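You operate a simulated robot arm through the tools that you are given. There is no shell and no other tool.

You are at the controls of a simulated robot arm. One attempt, no reset.

## Task
Tap both skid plugs home and tighten both skid bolts at program 3.
Fine: on the wooden skid; light blows with the mallet; one run each with the power driver, no red light; both tools back.
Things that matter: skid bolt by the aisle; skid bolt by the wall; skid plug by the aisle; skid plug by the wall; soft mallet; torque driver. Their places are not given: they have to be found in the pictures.

Only the result counts: the job must be done as asked and must still hold three seconds after the hand-in. Knocking over, shifting, dropping, spilling or breaking anything else fails it.

## Robot
A 6-joint arm with a two-finger parallel gripper, fixed in place. Base frame: the origin is at the foot of the arm, x ahead of it, y to its left, z up; the work surface is at about z = 0.8. Units: m, degrees, N and s.
With the tool pointing down near the work surface it reaches from about 0.24 to 0.64 m from the base axis. Its first joint turns from -66.0 to 66.0 degrees. Payload 2.7 kg.
The TCP is the grasp point between the finger pads, 0.023 m short of the fingertips. In the tool frame z runs along the fingers and y along their closing line. The gripper opens to 0.094 m. The fingers are 0.038 m wide and 0.01 m thick; the gripper's body (0.054 by 0.096 m) begins 0.039 m behind the TCP.
Orientation is that of the tool frame in the base frame, as a unit quaternion [x, y, z, w]. With the fingers straight down and closing along the base's y, the tool's x points along the base's -x, its y along +y and its z along -z.

## Interface
- The arm moves only by the tool servo_tool. Its argument "targets" is one flat list of numbers, 7 for each row, row after row: the turn, a rotation vector about the base's x, y, z in units of 6 degrees (1.0 is 6 degrees), then the shift along the base's x, y, z in units of 30 mm (1.0 is 30 mm), then the gripper command, from -1 (shut) to 1 (fully open), values between in proportion. In form: [rx, ry, rz, x, y, z, gripper, rx, ry, rz, x, y, z, gripper, ...]. A call has 1 to 20 rows; each row shifts and turns the commanded pose from where the row before left it. A call with a number of a shift or a turn outside -1 to 1 is refused whole. Rows are played at 5 a second. More than 0.05 m and 8.6 degrees between two rows, or a gripper value outside its range, and nothing of the call is played. A pose out of reach is approached as far as the arm can. The call stops where the force on the tool passes 50 N (or 10 N more than at its start, if that is more) or the arm is blocked; 0.2 s more then pass. The fingers move at their own pace (about 0.045 m/s each) and stop on an object; they squeeze with about 43 N. The grip force told is the motor's: it shows also when the fingers shut on nothing. Time passes only in rows, and 0.2 s behind the last, so rows that do not move let the fingers close. It gives the time, the measured TCP pose, the force on the tool (base axes), the opening and the grip force at its end, in the units of the frame above (readings bear some noise), with the torque about the TCP (base axes, N m) and any sound that the robot's microphone picked up.
- Cameras (640 x 400 px; columns grow to the right, rows downward): "scene" is fixed at [0.0742, -0.429, 1.4101]; the picture's right is [0.82, -0.57, 0.00], its down [-0.34, -0.49, -0.80] and it looks along [0.46, 0.66, -0.59] (base axes); focal length 256 px, centre (320, 200). "wrist" rides on the gripper at [0.086, 0.016, -0.075] in the tool frame; the picture's right is [-0.18, 0.98, 0.00], its down [-0.58, -0.11, -0.81] and it looks along [-0.79, -0.15, 0.59] (tool axes); focal length 243 px, centre (320, 200).
- snapshot(camera): a new picture of that camera. It takes no simulated time.
- probe_pixels(camera, pixels): for up to 12 pixels [column, row] of the newest picture of that camera ("zoom" is the newest enlarged one), the place [x, y, z] in the base frame of the surface seen there, good to about 0.002 m, but the place of the scene camera against the robot may be out by one fixed shift of up to 0.012 m in any direction. It takes no simulated time.
- enlarge(camera, box): a new picture of the part [left, top, right, bottom] of that camera's present view, enlarged. It takes no simulated time.
- job_done(): hands the job in; it is judged then, once.

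Open the gripper and draw the arm clear of the work before you hand the job in, unless the task says otherwise.

The tools are called after ">>>" as name(argument=value, ...) on one line, values as JSON. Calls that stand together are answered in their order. servo_tool: Moves the arm, as the interface text tells. Its arguments: {"type":"object","properties":{"targets":{"type":"array"}},"required":["targets"]} The other tools are called the same way: snapshot (camera) takes a picture; probe_pixels (camera, pixels) gives the place of the surface under pixels of a picture; enlarge (camera, box) takes an enlarged picture of a part of a camera's view; job_done () hands the job in.

At the start:

```text
time_s: 0.0
eef_pos: [0.3533, 0.2322, 1.2206]
tool_rot: [0.0, 1.0, 0.0, 0.0]
ft_force: [0.4, 0.1, -0.2]
torque: [0.01, -0.04, -0.05]
grip_width: 0.0943
finger_force: 0.1
```

scene: 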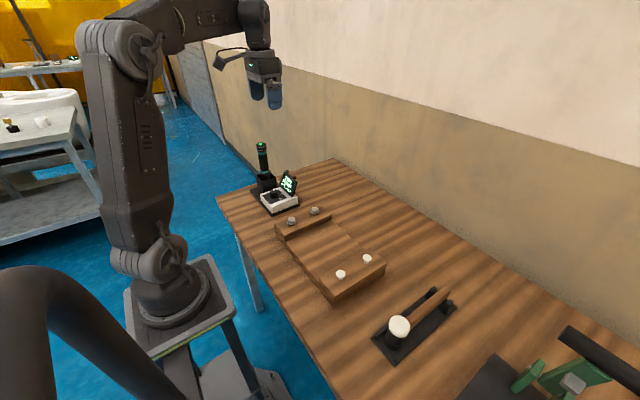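
wrist: 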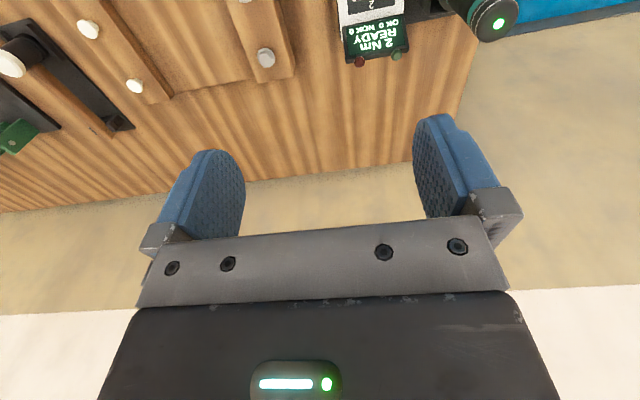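

The scene shows a torque driver with display near (275,185), bolts at (291,221),(314,210), plugs at (341,274),(367,258), mallet at (400,327). I enlarge these areas for detail.

>>> enlarge(camera="scene", box=[230, 130, 350, 230])

>>> enlarge(camera="scene", box=[260, 190, 480, 370])

>>> enlarge(camera="wrist", box=[240, 0, 560, 120])

```text
4.00 times, centred on (290, 180) of scene
```

zoom: 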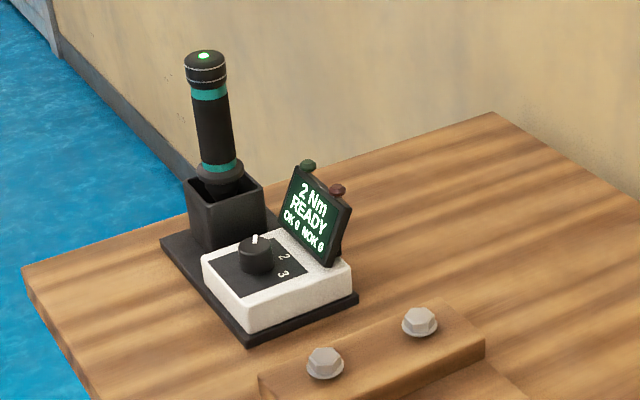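

```text
2.22 times, centred on (370, 280) of scene
```

zoom: 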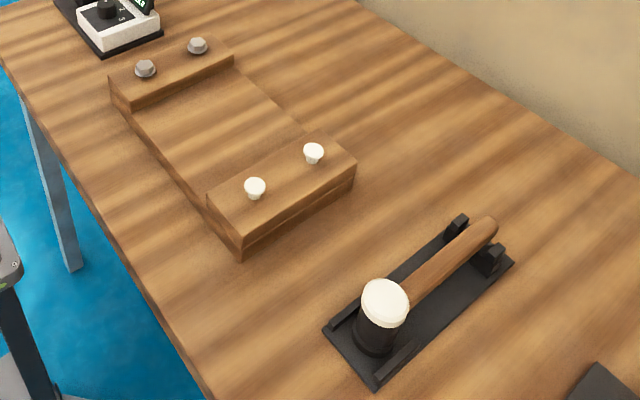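

```text
2.00 times, centred on (400, 60) of wrist
```

zoom: 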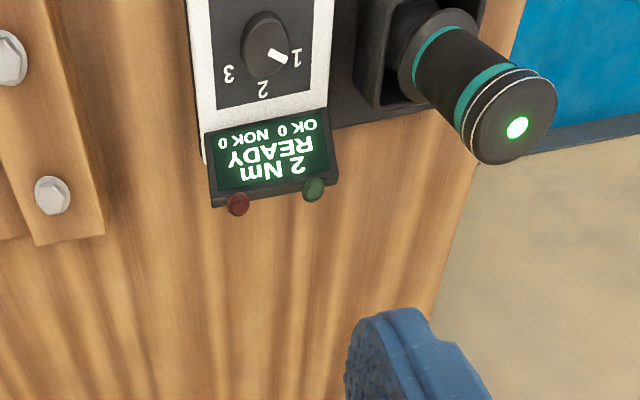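

Knob pointer is at 1 (2 Nm), must be turned to 3. I probe key points with both cameras to find places and the scene camera's offset.

>>> snapshot(camera="scene")

>>> snapshot(camera="wrist")

>>> probe_pixels(camera="scene", pixels=[[291, 220], [314, 209], [341, 273], [367, 257], [400, 325], [440, 297], [278, 193], [261, 145], [267, 177], [281, 228], [330, 250], [262, 190]])

>>> probe_pixels(camera="wrist", pixels=[[266, 58], [135, 86], [88, 29], [11, 64], [110, 123], [490, 20], [498, 24], [374, 44], [374, 18], [360, 62], [397, 56], [200, 110]])

```text
taken
```

scene: 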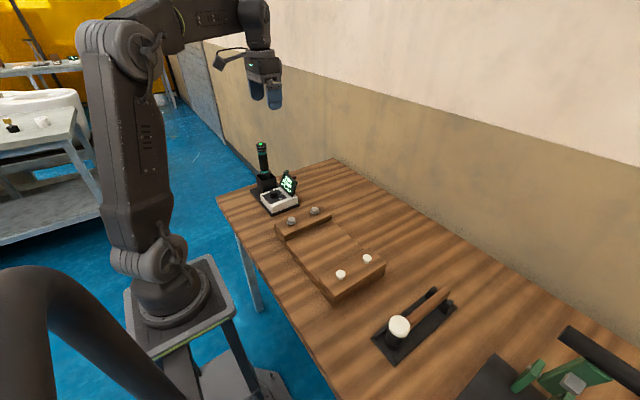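

```text
taken
```

wrist: 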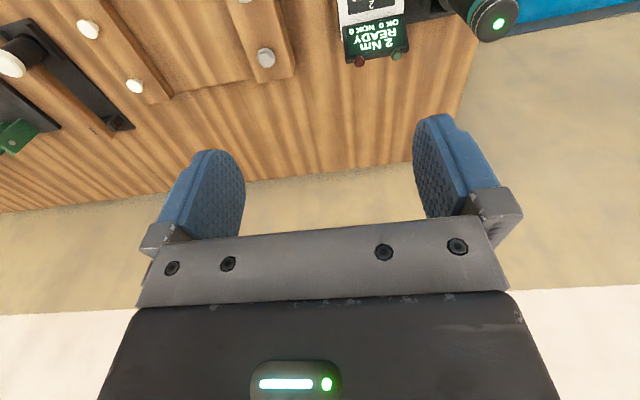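

```text
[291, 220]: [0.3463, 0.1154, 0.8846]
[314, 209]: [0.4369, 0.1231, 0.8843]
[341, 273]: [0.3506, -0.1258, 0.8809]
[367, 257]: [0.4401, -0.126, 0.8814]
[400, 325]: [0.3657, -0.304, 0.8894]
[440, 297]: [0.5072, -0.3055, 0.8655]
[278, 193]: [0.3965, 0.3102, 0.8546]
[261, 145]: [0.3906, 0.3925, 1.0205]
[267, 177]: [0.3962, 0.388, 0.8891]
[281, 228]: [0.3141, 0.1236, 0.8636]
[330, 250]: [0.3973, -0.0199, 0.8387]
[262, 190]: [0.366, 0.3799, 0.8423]
```

```text
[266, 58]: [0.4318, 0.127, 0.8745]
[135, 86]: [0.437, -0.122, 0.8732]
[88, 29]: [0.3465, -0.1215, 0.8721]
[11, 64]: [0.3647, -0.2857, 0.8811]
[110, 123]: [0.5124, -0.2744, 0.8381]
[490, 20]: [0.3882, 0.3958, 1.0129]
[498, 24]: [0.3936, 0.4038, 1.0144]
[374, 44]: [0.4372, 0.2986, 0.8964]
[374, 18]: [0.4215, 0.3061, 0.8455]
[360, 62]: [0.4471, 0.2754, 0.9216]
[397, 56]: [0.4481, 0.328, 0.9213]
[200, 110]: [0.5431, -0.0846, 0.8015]
```

Scene shift is about (+0.004,-0.004,+0.009) against the wrist camera. I move the wrist camera back and lower to view the program box and driver.

>>> servo_tool(targets=[0, 0, 0, -0.6, 0.55, -1, 1, 0, 0, 0, -0.6, 0.55, -1, 1, 0, 0, 0, -0.6, 0.55, -1, 1, 0, 0, 0, -0.6, 0.55, -1, 1, 0, 0, 0, 0, 0, 0, 1])

>>> snapshot(camera="wrist")

>>> enlarge(camera="wrist", box=[240, 20, 480, 170])

```text
time_s: 1.2
eef_pos: [0.2811, 0.2976, 1.1018]
tool_rot: [0.0, 1.0, 0.0, 0.001]
ft_force: [0.0, 0.2, -0.8]
torque: [-0.02, -0.02, -0.03]
grip_width: 0.0938
finger_force: 0.0
```

```text
taken
```

wrist: 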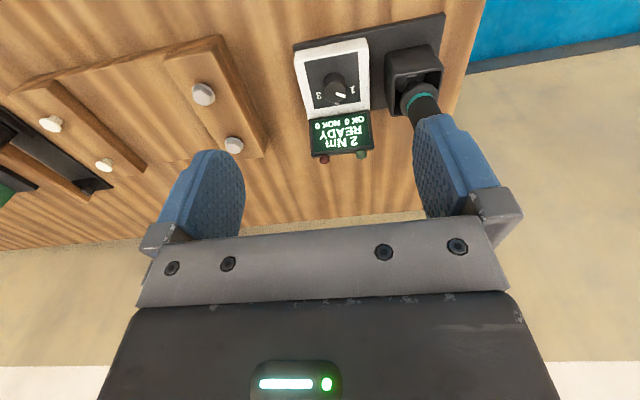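

```text
2.67 times, centred on (360, 95) of wrist
```

zoom: 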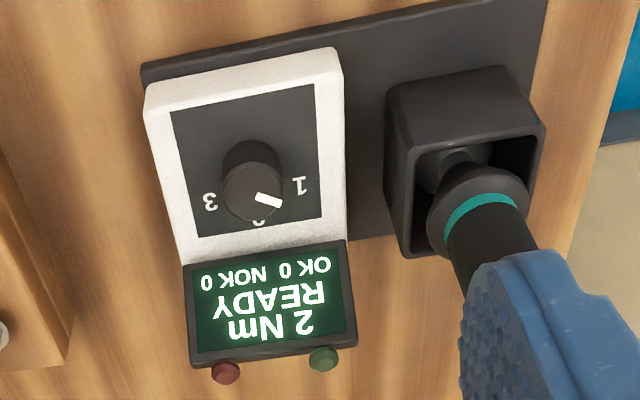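

The zoom shows knob at (251,185), pointer toward 1. I probe knob, pointer, labels, display edge and driver neck.

>>> probe_pixels(camera="zoom", pixels=[[251, 190], [260, 196], [280, 205], [300, 185], [258, 223], [211, 200], [225, 188], [252, 167], [184, 268], [348, 244], [190, 350], [356, 340]])

>>> probe_pixels(camera="zoom", pixels=[[251, 214], [276, 180], [226, 374], [323, 360], [388, 90], [510, 70], [410, 255], [545, 135], [480, 210], [250, 150], [185, 130], [140, 60]])

```text
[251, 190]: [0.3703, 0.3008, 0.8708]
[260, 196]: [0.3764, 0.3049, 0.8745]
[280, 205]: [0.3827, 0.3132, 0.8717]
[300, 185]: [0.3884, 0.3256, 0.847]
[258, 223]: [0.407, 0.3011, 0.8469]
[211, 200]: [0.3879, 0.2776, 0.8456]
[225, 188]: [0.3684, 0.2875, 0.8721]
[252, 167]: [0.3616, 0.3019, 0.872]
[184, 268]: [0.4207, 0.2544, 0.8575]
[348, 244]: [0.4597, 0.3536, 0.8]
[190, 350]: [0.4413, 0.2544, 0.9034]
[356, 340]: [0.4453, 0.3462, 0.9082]
```

```text
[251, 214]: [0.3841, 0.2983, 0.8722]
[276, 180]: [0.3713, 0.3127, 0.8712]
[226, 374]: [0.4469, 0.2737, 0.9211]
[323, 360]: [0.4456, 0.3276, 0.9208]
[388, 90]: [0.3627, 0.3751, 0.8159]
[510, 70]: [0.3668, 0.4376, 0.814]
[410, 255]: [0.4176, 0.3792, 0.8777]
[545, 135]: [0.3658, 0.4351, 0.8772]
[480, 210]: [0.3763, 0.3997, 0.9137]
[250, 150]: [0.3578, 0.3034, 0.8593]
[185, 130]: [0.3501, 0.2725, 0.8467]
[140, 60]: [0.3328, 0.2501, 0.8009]
```

Knob centre ≈ (0.3725, 0.3005), top z 0.8715, pointer at ~+55°, label 3 at ~-56°, so a -110° turn is required. I move above the knob while pre-rotating the tool +85° with the fingers partly closed.

>>> servo_tool(targets=[0, 0, 0.944, 0.2033, 0.0066, -0.115, -0.1, 0, 0, 0.944, 0.2033, 0.0066, -0.115, -0.1, 0, 0, 0.944, 0.2033, 0.0066, -0.115, -0.1, 0, 0, 0.944, 0.2033, 0.0066, -0.115, -0.1, 0, 0, 0.944, 0.2033, 0.0066, -0.115, -0.1, 0, 0, 0.944, 0.2033, 0.0066, -0.115, -0.1, 0, 0, 0.944, 0.2033, 0.0066, -0.115, -0.1, 0, 0, 0.944, 0.2033, 0.0066, -0.115, -0.1, 0, 0, 0.944, 0.2033, 0.0066, -0.115, -0.1, 0, 0, 0.944, 0.2033, 0.0066, -0.115, -0.1, 0, 0, 0.944, 0.2033, 0.0066, -0.115, -0.1, 0, 0, 0.944, 0.2033, 0.0066, -0.115, -0.1, 0, 0, 0.944, 0.2033, 0.0066, -0.115, -0.1, 0, 0, 0.944, 0.2033, 0.0066, -0.115, -0.1, 0, 0, 0.944, 0.2033, 0.0066, -0.115, -0.1, 0, 0, 0, 0, 0, 0, -0.1])

>>> snapshot(camera="wrist")

>>> enlarge(camera="scene", box=[200, 60, 340, 220])

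```text
time_s: 4.6
eef_pos: [0.3739, 0.3006, 1.0494]
tool_rot: [-0.676, 0.737, 0.0, 0.0]
ft_force: [-0.5, 0.5, -0.6]
torque: [0.02, 0.0, -0.02]
grip_width: 0.0423
finger_force: 0.2
```

```text
taken
```

wrist: 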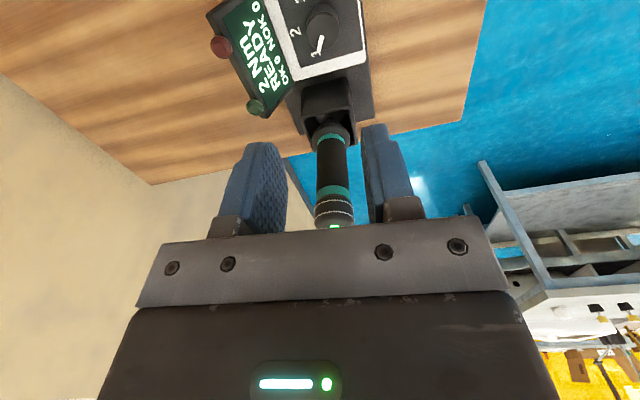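

```text
2.50 times, centred on (270, 140) of scene
```

zoom: 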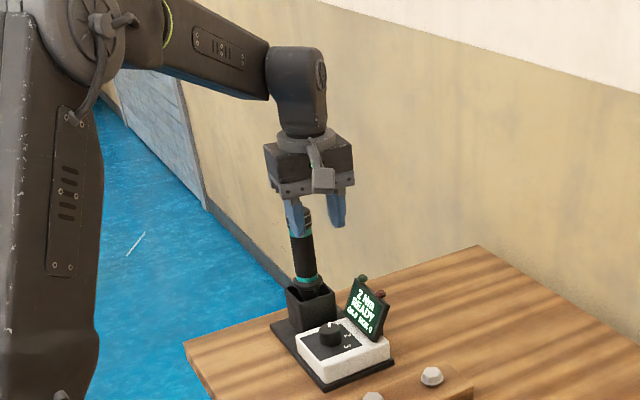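

The knob is in view at about (321,22) of the wrist image; I enlarge and probe it again for a more accurate centre.

>>> enlarge(camera="wrist", box=[260, 0, 380, 75])

>>> probe_pixels(camera="wrist", pixels=[[321, 22], [308, 20], [335, 20], [321, 12], [321, 32], [320, 45], [334, 220], [330, 140], [345, 222], [320, 222], [348, 150], [318, 150]])

```text
5.33 times, centred on (320, 38) of wrist
```

zoom: 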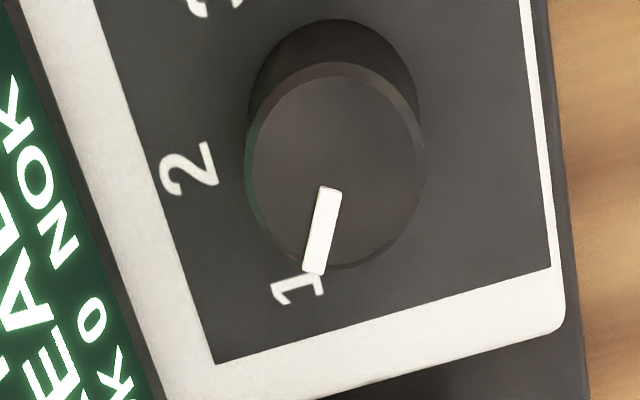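

```text
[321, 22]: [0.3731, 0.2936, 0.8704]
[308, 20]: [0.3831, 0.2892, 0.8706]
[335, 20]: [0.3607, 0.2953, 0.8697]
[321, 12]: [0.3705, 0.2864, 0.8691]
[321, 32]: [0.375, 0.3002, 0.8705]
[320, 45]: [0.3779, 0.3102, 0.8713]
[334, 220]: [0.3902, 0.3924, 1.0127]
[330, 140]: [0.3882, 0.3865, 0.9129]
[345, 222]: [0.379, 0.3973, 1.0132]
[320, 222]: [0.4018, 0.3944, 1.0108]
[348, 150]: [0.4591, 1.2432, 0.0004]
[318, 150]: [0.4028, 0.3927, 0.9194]
```

>>> probe_pixels(camera="zoom", pixels=[[250, 165], [422, 165], [335, 75], [335, 262], [335, 168], [328, 190], [313, 270], [275, 95], [400, 240], [188, 170], [297, 290], [213, 5]])

```text
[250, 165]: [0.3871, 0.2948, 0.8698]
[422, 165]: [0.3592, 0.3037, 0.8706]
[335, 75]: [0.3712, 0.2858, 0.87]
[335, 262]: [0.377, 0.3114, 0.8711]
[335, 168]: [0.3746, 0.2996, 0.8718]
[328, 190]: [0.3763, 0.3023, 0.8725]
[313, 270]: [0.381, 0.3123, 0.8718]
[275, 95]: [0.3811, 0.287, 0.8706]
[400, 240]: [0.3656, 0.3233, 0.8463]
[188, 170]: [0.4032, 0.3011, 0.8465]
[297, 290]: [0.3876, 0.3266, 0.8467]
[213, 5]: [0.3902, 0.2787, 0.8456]
```

Refined knob centre ≈ (0.3737, 0.299), dia ≈ 0.028, and tool offset is small. I descend to z≈0.8735 with fingers astride the knob.

>>> servo_tool(targets=[0, 0, 0, 0, -0.05, -0.9, -0.1, 0, 0, 0, 0, 0, -0.9, -0.1, 0, 0, 0, 0, 0, -0.9, -0.1, 0, 0, 0, 0, 0, -0.9, -0.1, 0, 0, 0, 0, 0, -0.9, -0.1, 0, 0, 0, 0, 0, -0.6, -0.1, 0, 0, 0, 0, 0, -0.4, -0.1, 0, 0, 0, 0, 0, -0.36, -0.1, 0, 0, 0, 0, 0, 0, -0.1])

>>> snapshot(camera="wrist")

>>> enlarge(camera="scene", box=[230, 130, 350, 230])

```text
time_s: 6.6
eef_pos: [0.3742, 0.299, 0.8731]
tool_rot: [-0.675, 0.738, 0.0, 0.001]
ft_force: [-0.3, 0.1, -0.9]
torque: [0.03, 0.0, -0.02]
grip_width: 0.0424
finger_force: 0.1
```

```text
taken
```

wrist: 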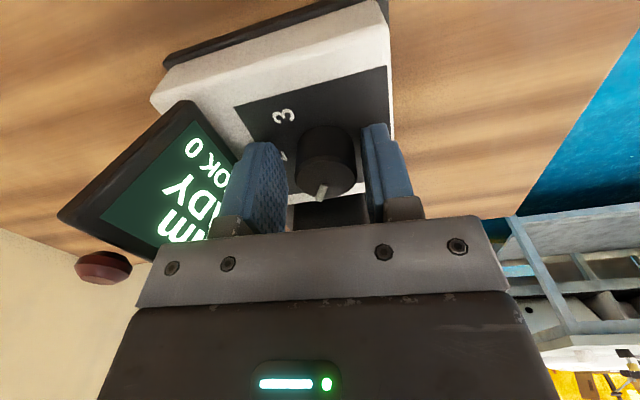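

```text
4.00 times, centred on (290, 180) of scene
```

zoom: 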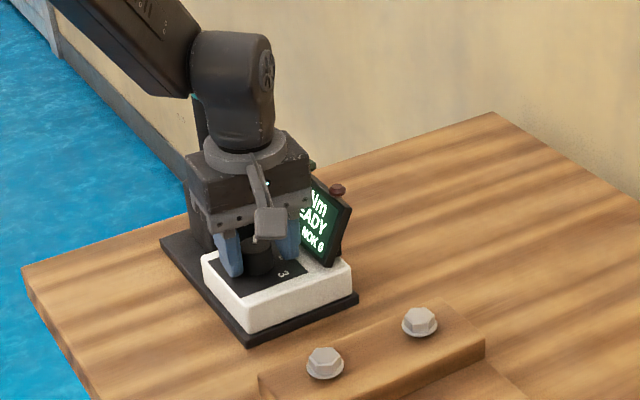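

The knob stands between the pads, clear of the display. I close on it.

>>> servo_tool(targets=[0, 0, 0, 0, 0, 0, -1, 0, 0, 0, 0, 0, 0, -1, 0, 0, 0, 0, 0, 0, -1])

```text
time_s: 7.4
eef_pos: [0.3725, 0.2993, 0.8724]
tool_rot: [-0.675, 0.738, 0.0, -0.003]
ft_force: [-27.2, 4.2, 5.3]
torque: [-0.06, 0.03, 0.02]
grip_width: 0.0308
finger_force: 45.5
```

Grip on the knob (0.0308 wide) with a -27 N side force in x: I ease the tool by -1.5 mm in x to relieve it.

>>> servo_tool(targets=[0, 0, 0, -0.05, 0, 0, -1, 0, 0, 0, 0, 0, 0, -1])

```text
time_s: 8.0
eef_pos: [0.371, 0.2988, 0.873]
tool_rot: [-0.675, 0.738, 0.0, 0.0]
ft_force: [-22.3, 10.0, -4.2]
torque: [-1.24, -0.17, -0.08]
grip_width: 0.0304
finger_force: 44.9
```

>>> servo_tool(targets=[0, 0, 0, -0.04, 0, 0, -1, 0, 0, 0, 0, 0, 0, -1])

>>> snapshot(camera="wrist")

```text
time_s: 8.6
eef_pos: [0.3714, 0.2995, 0.874]
tool_rot: [-0.675, 0.738, 0.0, 0.0]
ft_force: [-9.8, 10.9, -12.5]
torque: [-0.65, 0.67, -0.09]
grip_width: 0.0305
finger_force: 45.2
```

```text
taken
```

wrist: 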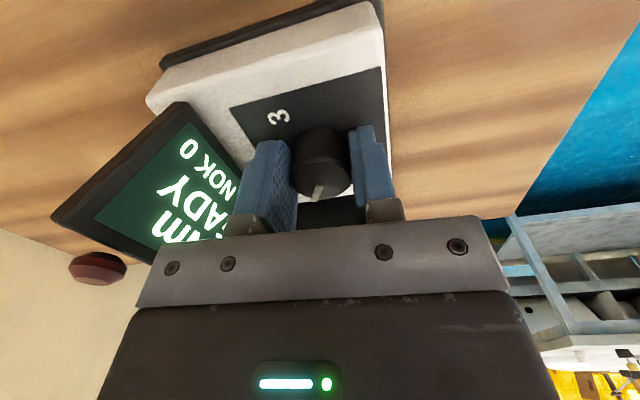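

Side force is down to about 10 N. I now turn the tool -24° about z and check the readings.

>>> servo_tool(targets=[0, 0, -1, 0, 0, 0, -1, 0, 0, -1, 0, 0, 0, -1, 0, 0, -1, 0, 0, 0, -1, 0, 0, -1, 0, 0, 0, -1])

>>> snapshot(camera="wrist")

```text
time_s: 9.6
eef_pos: [0.3708, 0.2989, 0.8731]
tool_rot: [-0.506, 0.863, 0.0, -0.001]
ft_force: [-14.1, 4.7, -13.2]
torque: [0.8, -0.94, 0.03]
grip_width: 0.0308
finger_force: 45.2
```

```text
taken
```

wrist: 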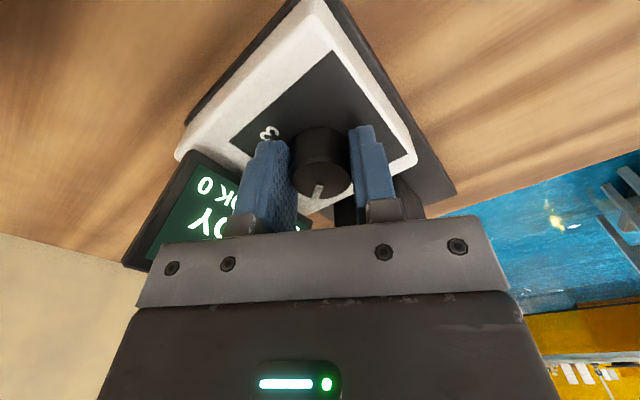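

The pointer stays fixed relative to the pads, so the knob is turning. I continue a further -90°.

>>> servo_tool(targets=[0, 0, -1, 0, 0, 0, -1, 0, 0, -1, 0, 0, 0, -1, 0, 0, -1, 0, 0, 0, -1, 0, 0, -1, 0, 0, 0, -1, 0, 0, -1, 0, 0, 0, -1, 0, 0, -1, 0, 0, 0, -1, 0, 0, -1, 0, 0, 0, -1, 0, 0, -1, 0, 0, 0, -1, 0, 0, -1, 0, 0, 0, -1, 0, 0, -1, 0, 0, 0, -1, 0, 0, -1, 0, 0, 0, -1, 0, 0, -1, 0, 0, 0, -1, 0, 0, -1, 0, 0, 0, -1, 0, 0, -1, 0, 0, 0, -1])

>>> snapshot(camera="wrist")

>>> enlarge(camera="scene", box=[230, 130, 350, 230])

```text
time_s: 12.6
eef_pos: [0.3697, 0.3016, 0.8742]
tool_rot: [0.2, 0.98, 0.001, -0.001]
ft_force: [-19.1, 25.3, -12.7]
torque: [-0.1, 0.53, 0.03]
grip_width: 0.0309
finger_force: 45.1
```

```text
taken
```

wrist: 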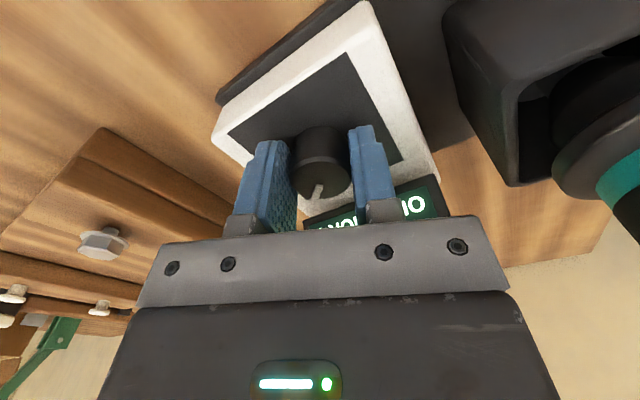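

```text
4.00 times, centred on (290, 180) of scene
```

zoom: 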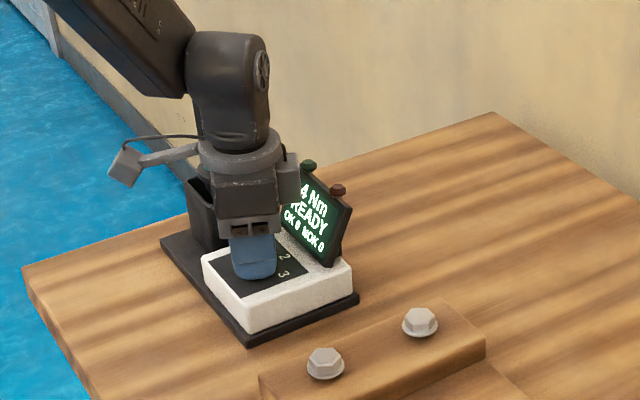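

I turned 108° in all and the display now reads 4 Nm; this may be program 2 or 3. I turn another -12° and look again.

>>> servo_tool(targets=[0, 0, -0.7, 0, 0, 0, -1, 0, 0, -0.7, 0, 0, 0, -1])

>>> enlarge(camera="scene", box=[230, 130, 350, 230])

>>> snapshot(camera="wrist")

```text
time_s: 13.2
eef_pos: [0.3699, 0.3017, 0.8722]
tool_rot: [0.271, 0.962, 0.002, -0.001]
ft_force: [-14.8, 29.0, -13.3]
torque: [-0.09, 0.45, -0.02]
grip_width: 0.0306
finger_force: 44.9
```

```text
4.00 times, centred on (290, 180) of scene
```

zoom: 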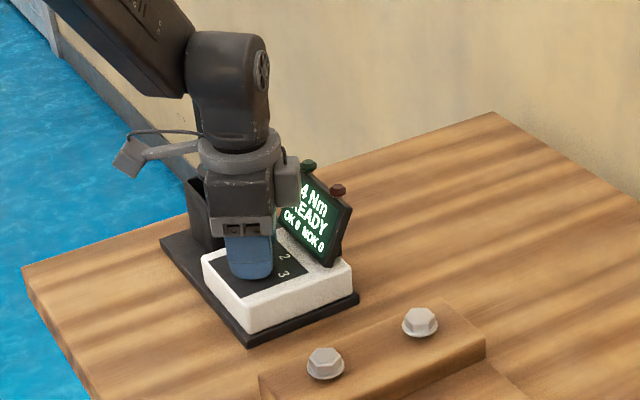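

```text
taken
```

wrist: 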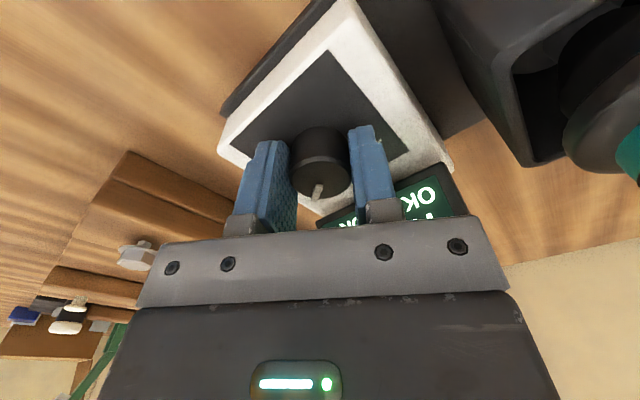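

Still 4 Nm. I release the knob, rise and look at where the pointer stands.

>>> servo_tool(targets=[0, 0, 0, 0, 0, 0, 0, 0, 0, 0, 0, 0, 0, 0, 0, 0, 0, 0, 0, 0.7, 0, 0, 0, 0, 0, 0, 1, 0, 0, 0, 0, 0, 0, 1, 0, 0, 0, 0, 0, 0, 1, 0, 0, 0, 0, 0, 0, 1, 0, 0, 0, 0, 0, 0, 0, 0])

>>> snapshot(camera="wrist")

>>> enlarge(camera="scene", box=[230, 130, 350, 230])

```text
time_s: 15.0
eef_pos: [0.3721, 0.2985, 1.0143]
tool_rot: [0.271, 0.963, 0.0, 0.0]
ft_force: [0.0, 0.3, 0.2]
torque: [0.04, 0.04, 0.0]
grip_width: 0.0469
finger_force: 0.0
```

```text
taken
```

wrist: 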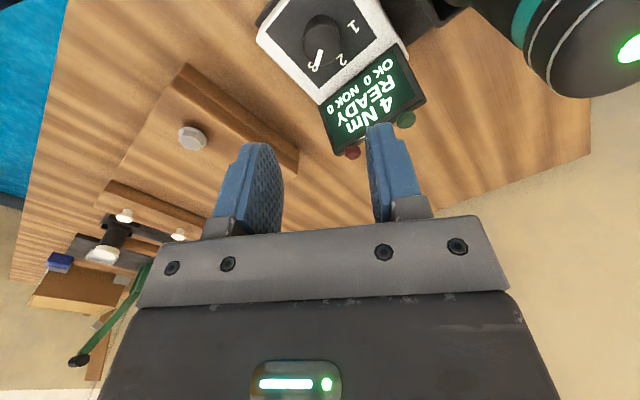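

```text
4.00 times, centred on (290, 180) of scene
```

zoom: 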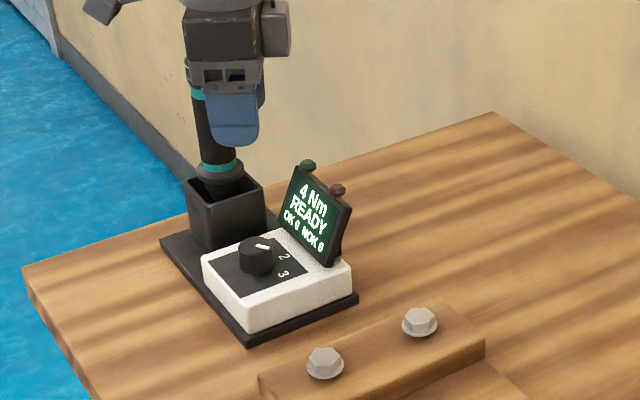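

The pointer's position needs a closer look at wrist (322,45).

>>> enlarge(camera="wrist", box=[260, 0, 420, 100])

>>> enlarge(camera="scene", box=[255, 175, 305, 215])

```text
4.00 times, centred on (340, 50) of wrist
```

zoom: 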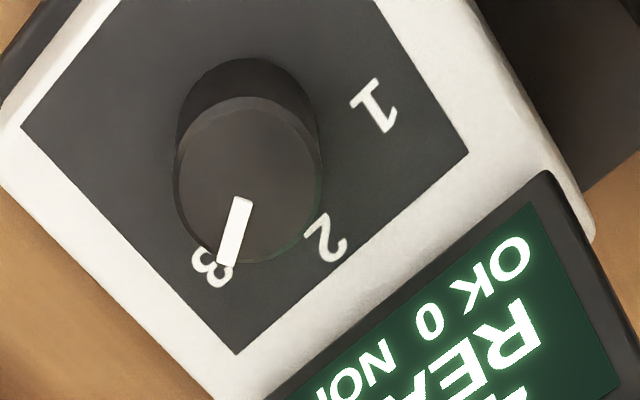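

```text
10.00 times, centred on (280, 195) of scene
```

zoom: 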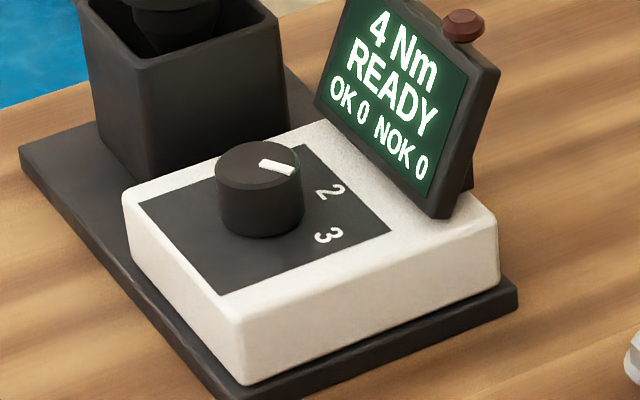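

Pointer direction seems parallel to the direction of label 3; I verify with probes.

>>> probe_pixels(camera="zoom", pixels=[[264, 162], [291, 171], [218, 165], [300, 172], [255, 142], [256, 187], [330, 190], [328, 236]])

>>> snapshot(camera="scene")

```text
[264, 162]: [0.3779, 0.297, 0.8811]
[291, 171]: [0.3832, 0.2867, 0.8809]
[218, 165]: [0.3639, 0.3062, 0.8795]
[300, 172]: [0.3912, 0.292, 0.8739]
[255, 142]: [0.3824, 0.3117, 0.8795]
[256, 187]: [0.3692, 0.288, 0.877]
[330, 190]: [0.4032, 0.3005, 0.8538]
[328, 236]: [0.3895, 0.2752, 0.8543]
```

```text
taken
```

scene: 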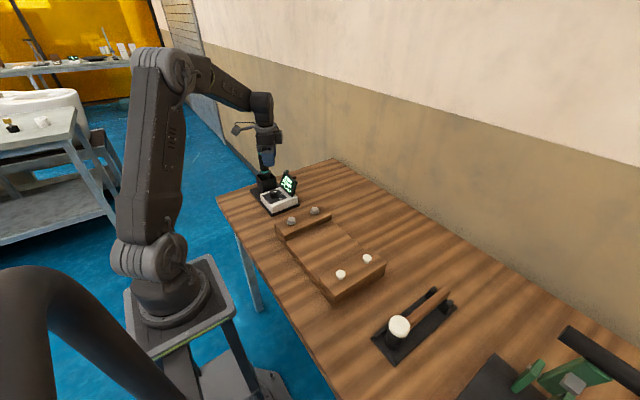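

Pointer at -63°, label 3 at about -60°: program 3 (4 Nm) is set. Now I go to view the mallet and plugs, rotating the tool back to its first orientation.

>>> servo_tool(targets=[0, 0, 0.291, -0.133, -0.96, 0.159, 0, 0, 0, 0.291, -0.133, -0.96, 0.159, 0, 0, 0, 0.291, -0.133, -0.96, 0.159, 0, 0, 0, 0.291, -0.133, -0.96, 0.159, 0, 0, 0, 0.291, -0.133, -0.96, 0.159, 0, 0, 0, 0.291, -0.133, -0.96, 0.159, 0, 0, 0, 0.291, -0.133, -0.96, 0.159, 0, 0, 0, 0.291, -0.133, -0.96, 0.159, 0, 0, 0, 0.291, -0.133, -0.96, 0.159, 0, 0, 0, 0.291, -0.133, -0.96, 0.159, 0, 0, 0, 0.291, -0.133, -0.96, 0.159, 0, 0, 0, 0.291, -0.133, -0.96, 0.159, 0, 0, 0, 0.291, -0.133, -0.96, 0.159, 0, 0, 0, 0.291, -0.133, -0.96, 0.159, 0, 0, 0, 0.291, -0.133, -0.96, 0.159, 0, 0, 0, 0.291, -0.133, -0.96, 0.159, 0, 0, 0, 0.291, -0.133, -0.96, 0.159, 0, 0, 0, 0.291, -0.133, -0.96, 0.159, 0, 0, 0, 0, 0, 0, 0, 0])

>>> snapshot(camera="wrist")

>>> enlarge(camera="wrist", box=[190, 0, 430, 150])

```text
time_s: 19.0
eef_pos: [0.2992, -0.2198, 1.1017]
tool_rot: [0.0, 1.0, 0.001, 0.0]
ft_force: [-0.1, 0.1, -0.1]
torque: [-0.03, -0.02, -0.01]
grip_width: 0.047
finger_force: 0.1
```

```text
taken
```

wrist: 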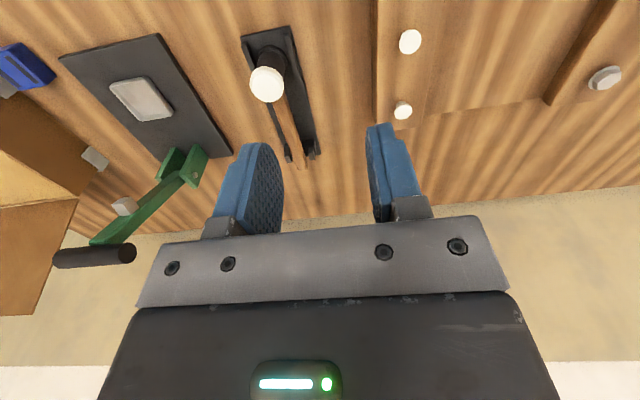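

```text
2.67 times, centred on (310, 75) of wrist
```

zoom: 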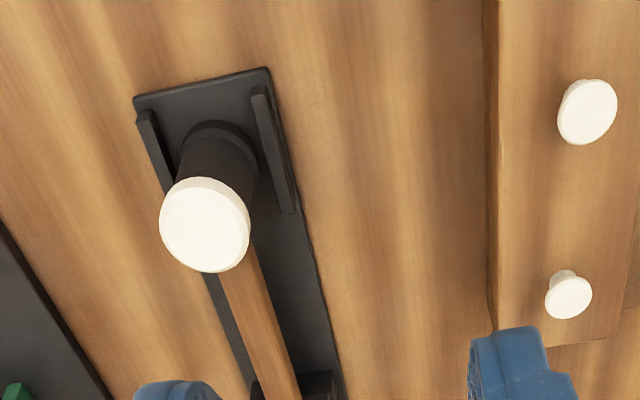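

The mallet: white face at zoom (205,225), handle running to (270,390). I probe head, handle, plugs and skid top.

>>> probe_pixels(camera="zoom", pixels=[[205, 225], [160, 225], [249, 225], [205, 180], [205, 270], [215, 150], [240, 300], [262, 300], [265, 370], [290, 370], [310, 385], [250, 390]])

>>> probe_pixels(camera="zoom", pixels=[[590, 108], [558, 120], [617, 100], [590, 145], [590, 80], [575, 298], [547, 300], [592, 298], [575, 318], [560, 200], [540, 60], [575, 275]])

>>> probe_pixels(camera="wrist", pixels=[[285, 120], [295, 140], [300, 165], [290, 158], [313, 155], [305, 130], [280, 70], [268, 55], [247, 40], [290, 30], [403, 107], [605, 75]])

```text
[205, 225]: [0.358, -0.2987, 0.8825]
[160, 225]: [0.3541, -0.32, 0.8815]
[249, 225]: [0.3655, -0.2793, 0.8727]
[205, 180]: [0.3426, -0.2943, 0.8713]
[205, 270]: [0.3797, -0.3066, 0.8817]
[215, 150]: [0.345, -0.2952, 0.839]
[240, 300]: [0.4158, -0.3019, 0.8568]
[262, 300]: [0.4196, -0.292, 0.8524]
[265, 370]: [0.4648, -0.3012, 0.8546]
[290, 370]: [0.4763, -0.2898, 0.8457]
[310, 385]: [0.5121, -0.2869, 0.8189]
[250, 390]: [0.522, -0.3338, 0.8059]
```

```text
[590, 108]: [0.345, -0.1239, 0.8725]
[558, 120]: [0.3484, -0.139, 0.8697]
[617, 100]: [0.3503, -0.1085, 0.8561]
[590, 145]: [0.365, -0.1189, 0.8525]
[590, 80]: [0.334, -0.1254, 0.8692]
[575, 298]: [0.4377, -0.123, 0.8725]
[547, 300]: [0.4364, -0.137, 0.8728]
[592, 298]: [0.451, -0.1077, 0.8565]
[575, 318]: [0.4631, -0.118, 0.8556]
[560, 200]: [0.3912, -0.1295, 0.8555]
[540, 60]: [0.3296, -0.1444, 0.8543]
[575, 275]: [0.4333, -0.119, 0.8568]
```

```text
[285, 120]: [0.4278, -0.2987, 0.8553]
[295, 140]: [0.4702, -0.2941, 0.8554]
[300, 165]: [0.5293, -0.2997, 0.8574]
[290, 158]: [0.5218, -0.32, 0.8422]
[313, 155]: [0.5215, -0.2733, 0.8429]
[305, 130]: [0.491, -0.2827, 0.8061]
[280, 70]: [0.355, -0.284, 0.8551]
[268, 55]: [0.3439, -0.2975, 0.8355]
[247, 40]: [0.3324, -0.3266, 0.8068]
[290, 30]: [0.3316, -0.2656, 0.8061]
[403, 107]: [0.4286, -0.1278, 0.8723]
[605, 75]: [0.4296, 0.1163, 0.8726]
```

Mallet handle lies along x at y≈-0.299, axis z≈0.844, head at x≈0.361. I move over the handle at x≈0.432, about 10 cm above, and check alignment.

>>> servo_tool(targets=[0, 0, 0, 0.738, -0.44, -0.843, 0, 0, 0, 0, 0.738, -0.44, -0.843, 0, 0, 0, 0, 0.738, -0.44, -0.843, 0, 0, 0, 0, 0.738, -0.44, -0.843, 0, 0, 0, 0, 0.738, -0.44, -0.843, 0, 0, 0, 0, 0.738, -0.44, -0.843, 0, 0, 0, 0, 0, 0, 0, 0])

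>>> snapshot(camera="wrist")

>>> snapshot(camera="scene")

>>> enlarge(camera="scene", box=[340, 200, 500, 380])

```text
time_s: 20.6
eef_pos: [0.4317, -0.3002, 0.9497]
tool_rot: [0.0, 1.0, -0.001, 0.0]
ft_force: [0.1, -0.4, -0.2]
torque: [0.03, 0.0, 0.05]
grip_width: 0.0468
finger_force: 0.1
```

```text
taken
```

wrist: 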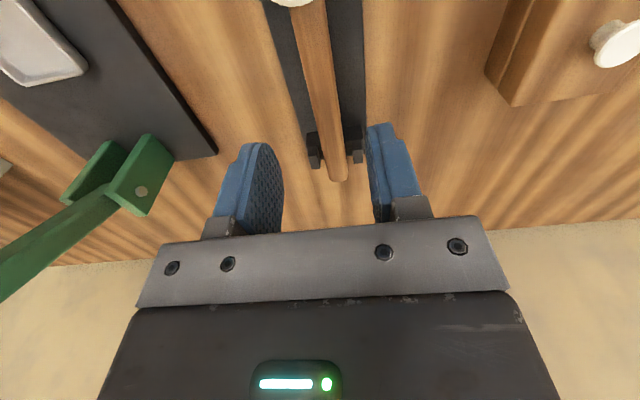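

```text
taken
```

scene: 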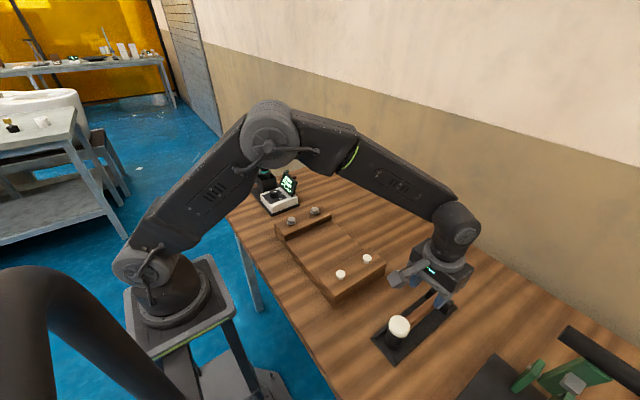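

```text
2.22 times, centred on (420, 290) of scene
```

zoom: 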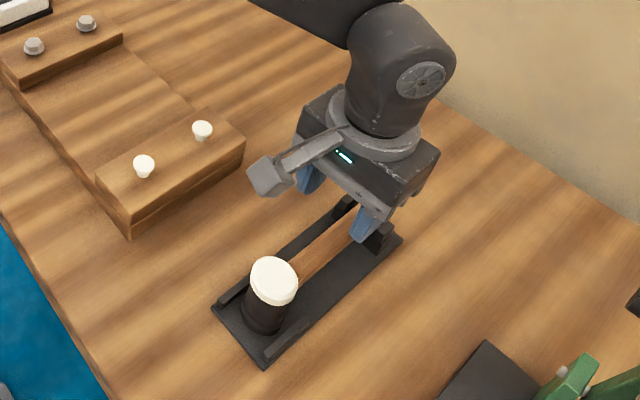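

Handle is between the pads; a green press lever stands to the left. I probe the handle edges near the grip and the lever's place.

>>> probe_pixels(camera="wrist", pixels=[[312, 60], [324, 60], [336, 60], [318, 110], [330, 110], [343, 110], [140, 190], [70, 220], [10, 280], [340, 180], [210, 155], [340, 172]])

```text
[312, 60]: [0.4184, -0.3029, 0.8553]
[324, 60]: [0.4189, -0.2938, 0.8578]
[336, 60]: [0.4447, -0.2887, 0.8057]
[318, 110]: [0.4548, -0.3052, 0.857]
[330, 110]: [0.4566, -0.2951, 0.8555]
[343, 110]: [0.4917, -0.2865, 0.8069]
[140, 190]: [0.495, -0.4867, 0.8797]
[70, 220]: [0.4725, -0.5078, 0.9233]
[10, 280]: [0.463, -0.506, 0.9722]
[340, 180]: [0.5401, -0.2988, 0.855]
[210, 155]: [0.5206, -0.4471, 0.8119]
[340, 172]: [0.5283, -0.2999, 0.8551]
```

Handle centre y≈-0.299, top z≈0.857. I descend to z≈0.847 and pause before closing.

>>> servo_tool(targets=[0, 0, 0, 0, 0.04, -0.9, 0, 0, 0, 0, 0, 0, -0.9, 0, 0, 0, 0, 0, 0, -0.9, 0, 0, 0, 0, 0, 0, -0.45, 0, 0, 0, 0, 0, 0, -0.27, 0, 0, 0, 0, 0, 0, 0, 0])

>>> snapshot(camera="wrist")

>>> enlarge(camera="scene", box=[340, 220, 500, 370])

```text
time_s: 22.0
eef_pos: [0.4324, -0.2977, 0.8446]
tool_rot: [0.0, 1.0, 0.0, 0.001]
ft_force: [0.0, 0.3, -0.2]
torque: [0.01, -0.02, 0.0]
grip_width: 0.047
finger_force: 0.0
```

```text
taken
```

wrist: 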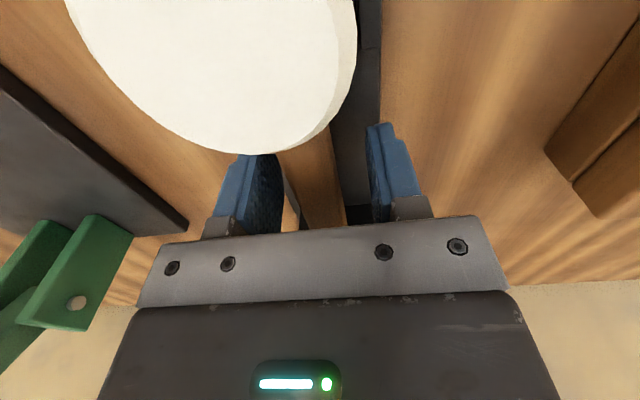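

```text
2.67 times, centred on (420, 295) of scene
```

zoom: 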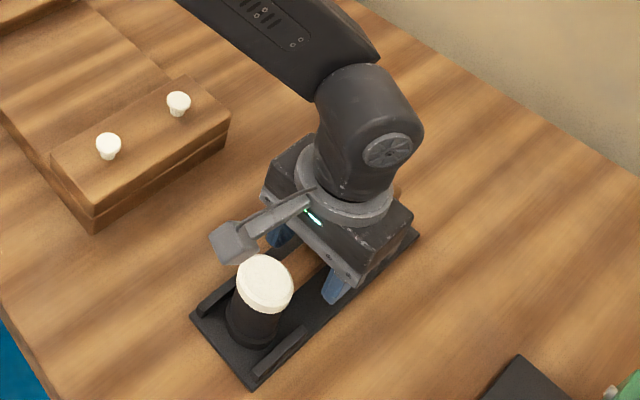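

The handle is between the pads and the head clears the camera. I shift 1.5 mm toward -y and close.

>>> servo_tool(targets=[0, 0, 0, 0, -0.05, 0, 0, 0, 0, 0, 0, 0, 0, -1, 0, 0, 0, 0, 0, 0, -1, 0, 0, 0, 0, 0, 0, -1, 0, 0, 0, 0, 0, 0, -1])

>>> snapshot(camera="wrist")

```text
time_s: 23.2
eef_pos: [0.4317, -0.2991, 0.8468]
tool_rot: [-0.001, 1.0, 0.0, -0.001]
ft_force: [0.2, -2.7, -1.0]
torque: [-0.02, 0.01, 0.15]
grip_width: 0.0207
finger_force: 43.1
```

```text
taken
```

wrist: 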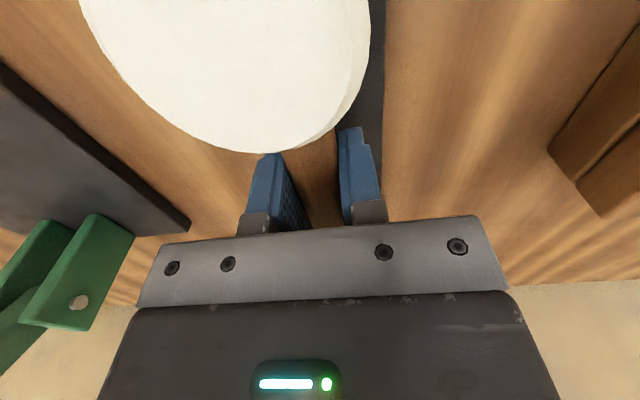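

Gripped at 0.0207 m with little side force. I lift slowly to see the weight and whether the head stays level.

>>> servo_tool(targets=[0, 0, 0, 0, 0, 0.3, -1, 0, 0, 0, 0, 0, 0.5, -1, 0, 0, 0, 0, 0, 0.8, -1, 0, 0, 0, 0, 0, 0.9, -1, 0, 0, 0, 0, 0, 0, -1])

>>> snapshot(camera="wrist")

>>> enlarge(camera="scene", box=[320, 200, 500, 370])

```text
time_s: 24.4
eef_pos: [0.432, -0.2999, 0.9201]
tool_rot: [0.0, 1.0, 0.0, 0.0]
ft_force: [0.2, 0.7, -5.9]
torque: [-0.03, -0.23, 0.02]
grip_width: 0.0208
finger_force: 43.1
```

```text
taken
```

wrist: 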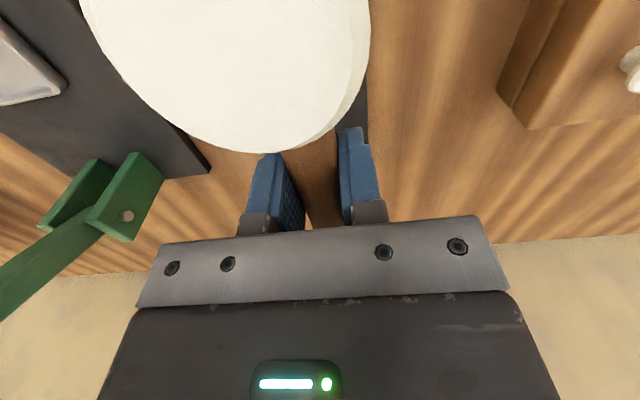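

```text
2.35 times, centred on (410, 285) of scene
```

zoom: 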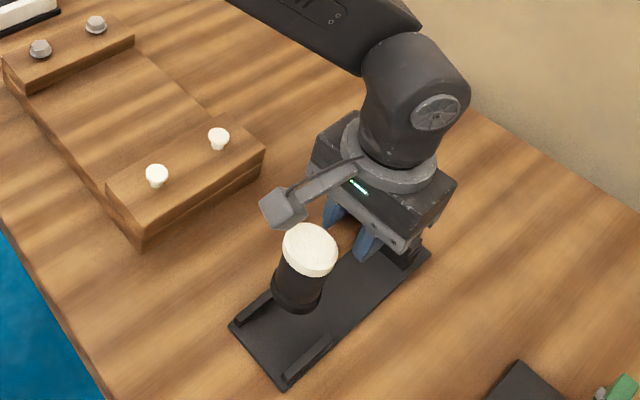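

Mallet weighs ~0.6 kg, held level; head centre is ~0.072 m toward -x from the TCP and its lower face ~0.0405 m below. I carry it over the wall plug (0.4375,-0.1235).

>>> servo_tool(targets=[0, 0, 0, 0, 0, 0.8, -1, 0, 0, 0, 0.2, 0.4, 0.8, -1, 0, 0, 0, 0.37, 0.8, 0, -1, 0, 0, 0, 0.37, 0.84, 0, -1, 0, 0, 0, 0.37, 0.84, 0, -1, 0, 0, 0, 0.37, 0.84, 0, -1, 0, 0, 0, 0.37, 0.84, 0, -1, 0, 0, 0, 0.3, 0.8, 0, -1, 0, 0, 0, 0.233, 0.52, 0, -1, 0, 0, 0, 0, 0, 0, -1])

>>> snapshot(camera="wrist")

>>> enlarge(camera="scene", box=[300, 180, 440, 310])

```text
time_s: 26.6
eef_pos: [0.5093, -0.1222, 0.9687]
tool_rot: [0.0, 1.0, 0.001, 0.0]
ft_force: [0.6, -0.6, -4.9]
torque: [0.0, -0.21, 0.0]
grip_width: 0.021
finger_force: 43.3
```

```text
taken
```

wrist: 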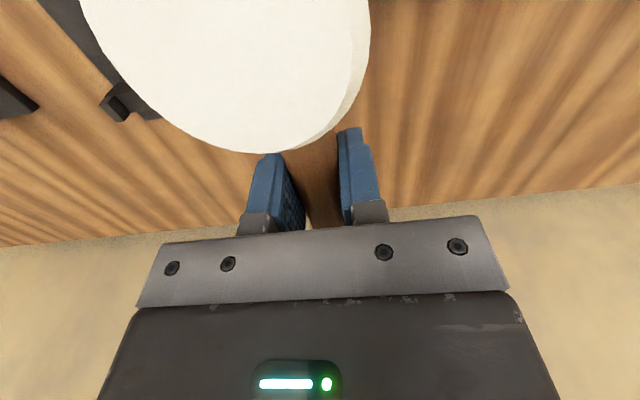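

```text
3.08 times, centred on (370, 245) of scene
```

zoom: 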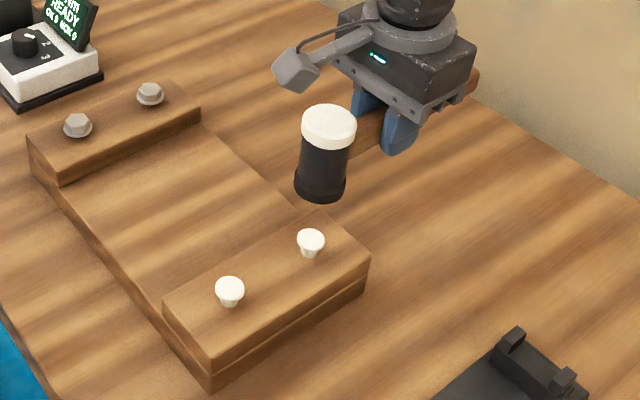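

I probe the held head's top against the plug top in the same scene picture to check lateral alignment.

>>> probe_pixels(camera="zoom", pixels=[[305, 122], [354, 126], [331, 106], [326, 141], [329, 123], [310, 236], [298, 236], [323, 237], [310, 230], [310, 243], [321, 195], [326, 165]])

```text
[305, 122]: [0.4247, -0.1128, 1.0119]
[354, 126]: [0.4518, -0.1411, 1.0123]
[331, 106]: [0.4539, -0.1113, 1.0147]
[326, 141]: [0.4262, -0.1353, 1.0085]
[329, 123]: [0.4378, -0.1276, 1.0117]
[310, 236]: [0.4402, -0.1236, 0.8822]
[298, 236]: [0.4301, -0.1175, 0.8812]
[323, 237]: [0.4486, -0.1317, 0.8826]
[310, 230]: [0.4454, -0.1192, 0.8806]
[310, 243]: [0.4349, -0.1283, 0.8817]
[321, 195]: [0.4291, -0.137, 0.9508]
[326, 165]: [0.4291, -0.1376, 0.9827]
```

Head (0.439,-0.125) and plug (0.440,-0.124) line up. I lower to ~20 mm above the plug, then give one light blow of about 0.12 m/s and back up.

>>> servo_tool(targets=[0, 0, 0, 0, 0, -0.6, -1, 0, 0, 0, 0, 0, -0.6, -1, 0, 0, 0, 0, 0, 0, -1, 0, 0, 0, 0, 0, -0.8, -1, 0, 0, 0, 0, 0, 0.8, -1, 0, 0, 0, 0, 0, 0, -1])

>>> enlarge(camera="scene", box=[300, 180, 440, 310])

```text
time_s: 28.0
eef_pos: [0.5084, -0.1224, 0.9346]
tool_rot: [0.0, 1.0, 0.001, -0.001]
ft_force: [0.7, 0.0, -4.1]
torque: [0.03, -0.19, 0.0]
grip_width: 0.0207
finger_force: 43.3
```

```text
3.08 times, centred on (370, 245) of scene
```

zoom: 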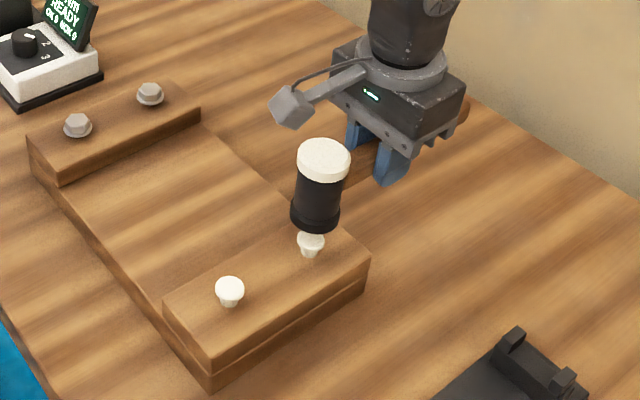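

No contact sound yet. I strike a bit deeper: one full 30 mm row down then back.

>>> servo_tool(targets=[0, 0, 0, 0, 0, -1, -1, 0, 0, 0, 0, 0, 1, -1, 0, 0, 0, 0, 0, 0, -1])

>>> enlarge(camera="scene", box=[300, 180, 440, 310])

```text
time_s: 28.8
eef_pos: [0.5087, -0.1201, 0.9324]
tool_rot: [0.001, 1.0, 0.0, -0.001]
ft_force: [0.9, -0.2, -5.3]
torque: [0.02, -0.22, -0.06]
grip_width: 0.0208
finger_force: 43.1
```

```text
3.08 times, centred on (370, 245) of scene
```

zoom: 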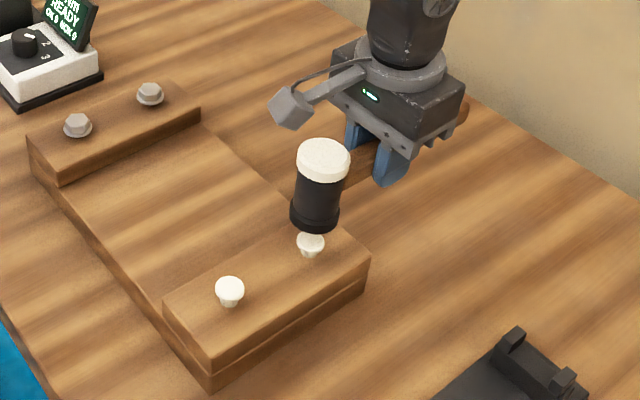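

No sound; I look closely at the plug under the head to see whether it moved.

>>> enlarge(camera="scene", box=[330, 235, 390, 285])

>>> probe_pixels(camera="zoom", pixels=[[395, 235], [395, 245], [340, 200], [113, 392], [400, 270], [370, 200]])

```text
8.00 times, centred on (360, 260) of scene
```

zoom: 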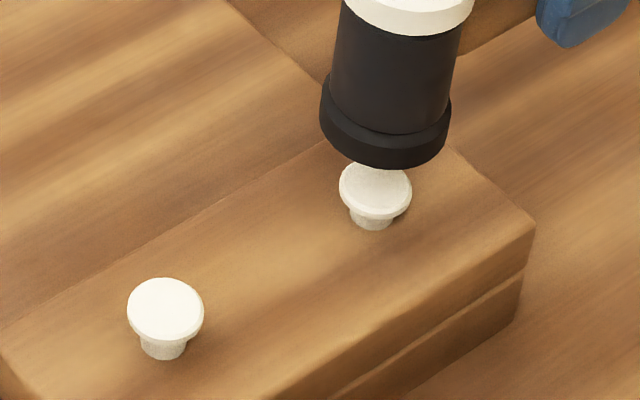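

```text
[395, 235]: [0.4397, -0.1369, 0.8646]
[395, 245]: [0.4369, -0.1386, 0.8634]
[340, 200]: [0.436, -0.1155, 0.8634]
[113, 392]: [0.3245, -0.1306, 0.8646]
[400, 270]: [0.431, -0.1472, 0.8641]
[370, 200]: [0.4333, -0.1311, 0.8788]
```

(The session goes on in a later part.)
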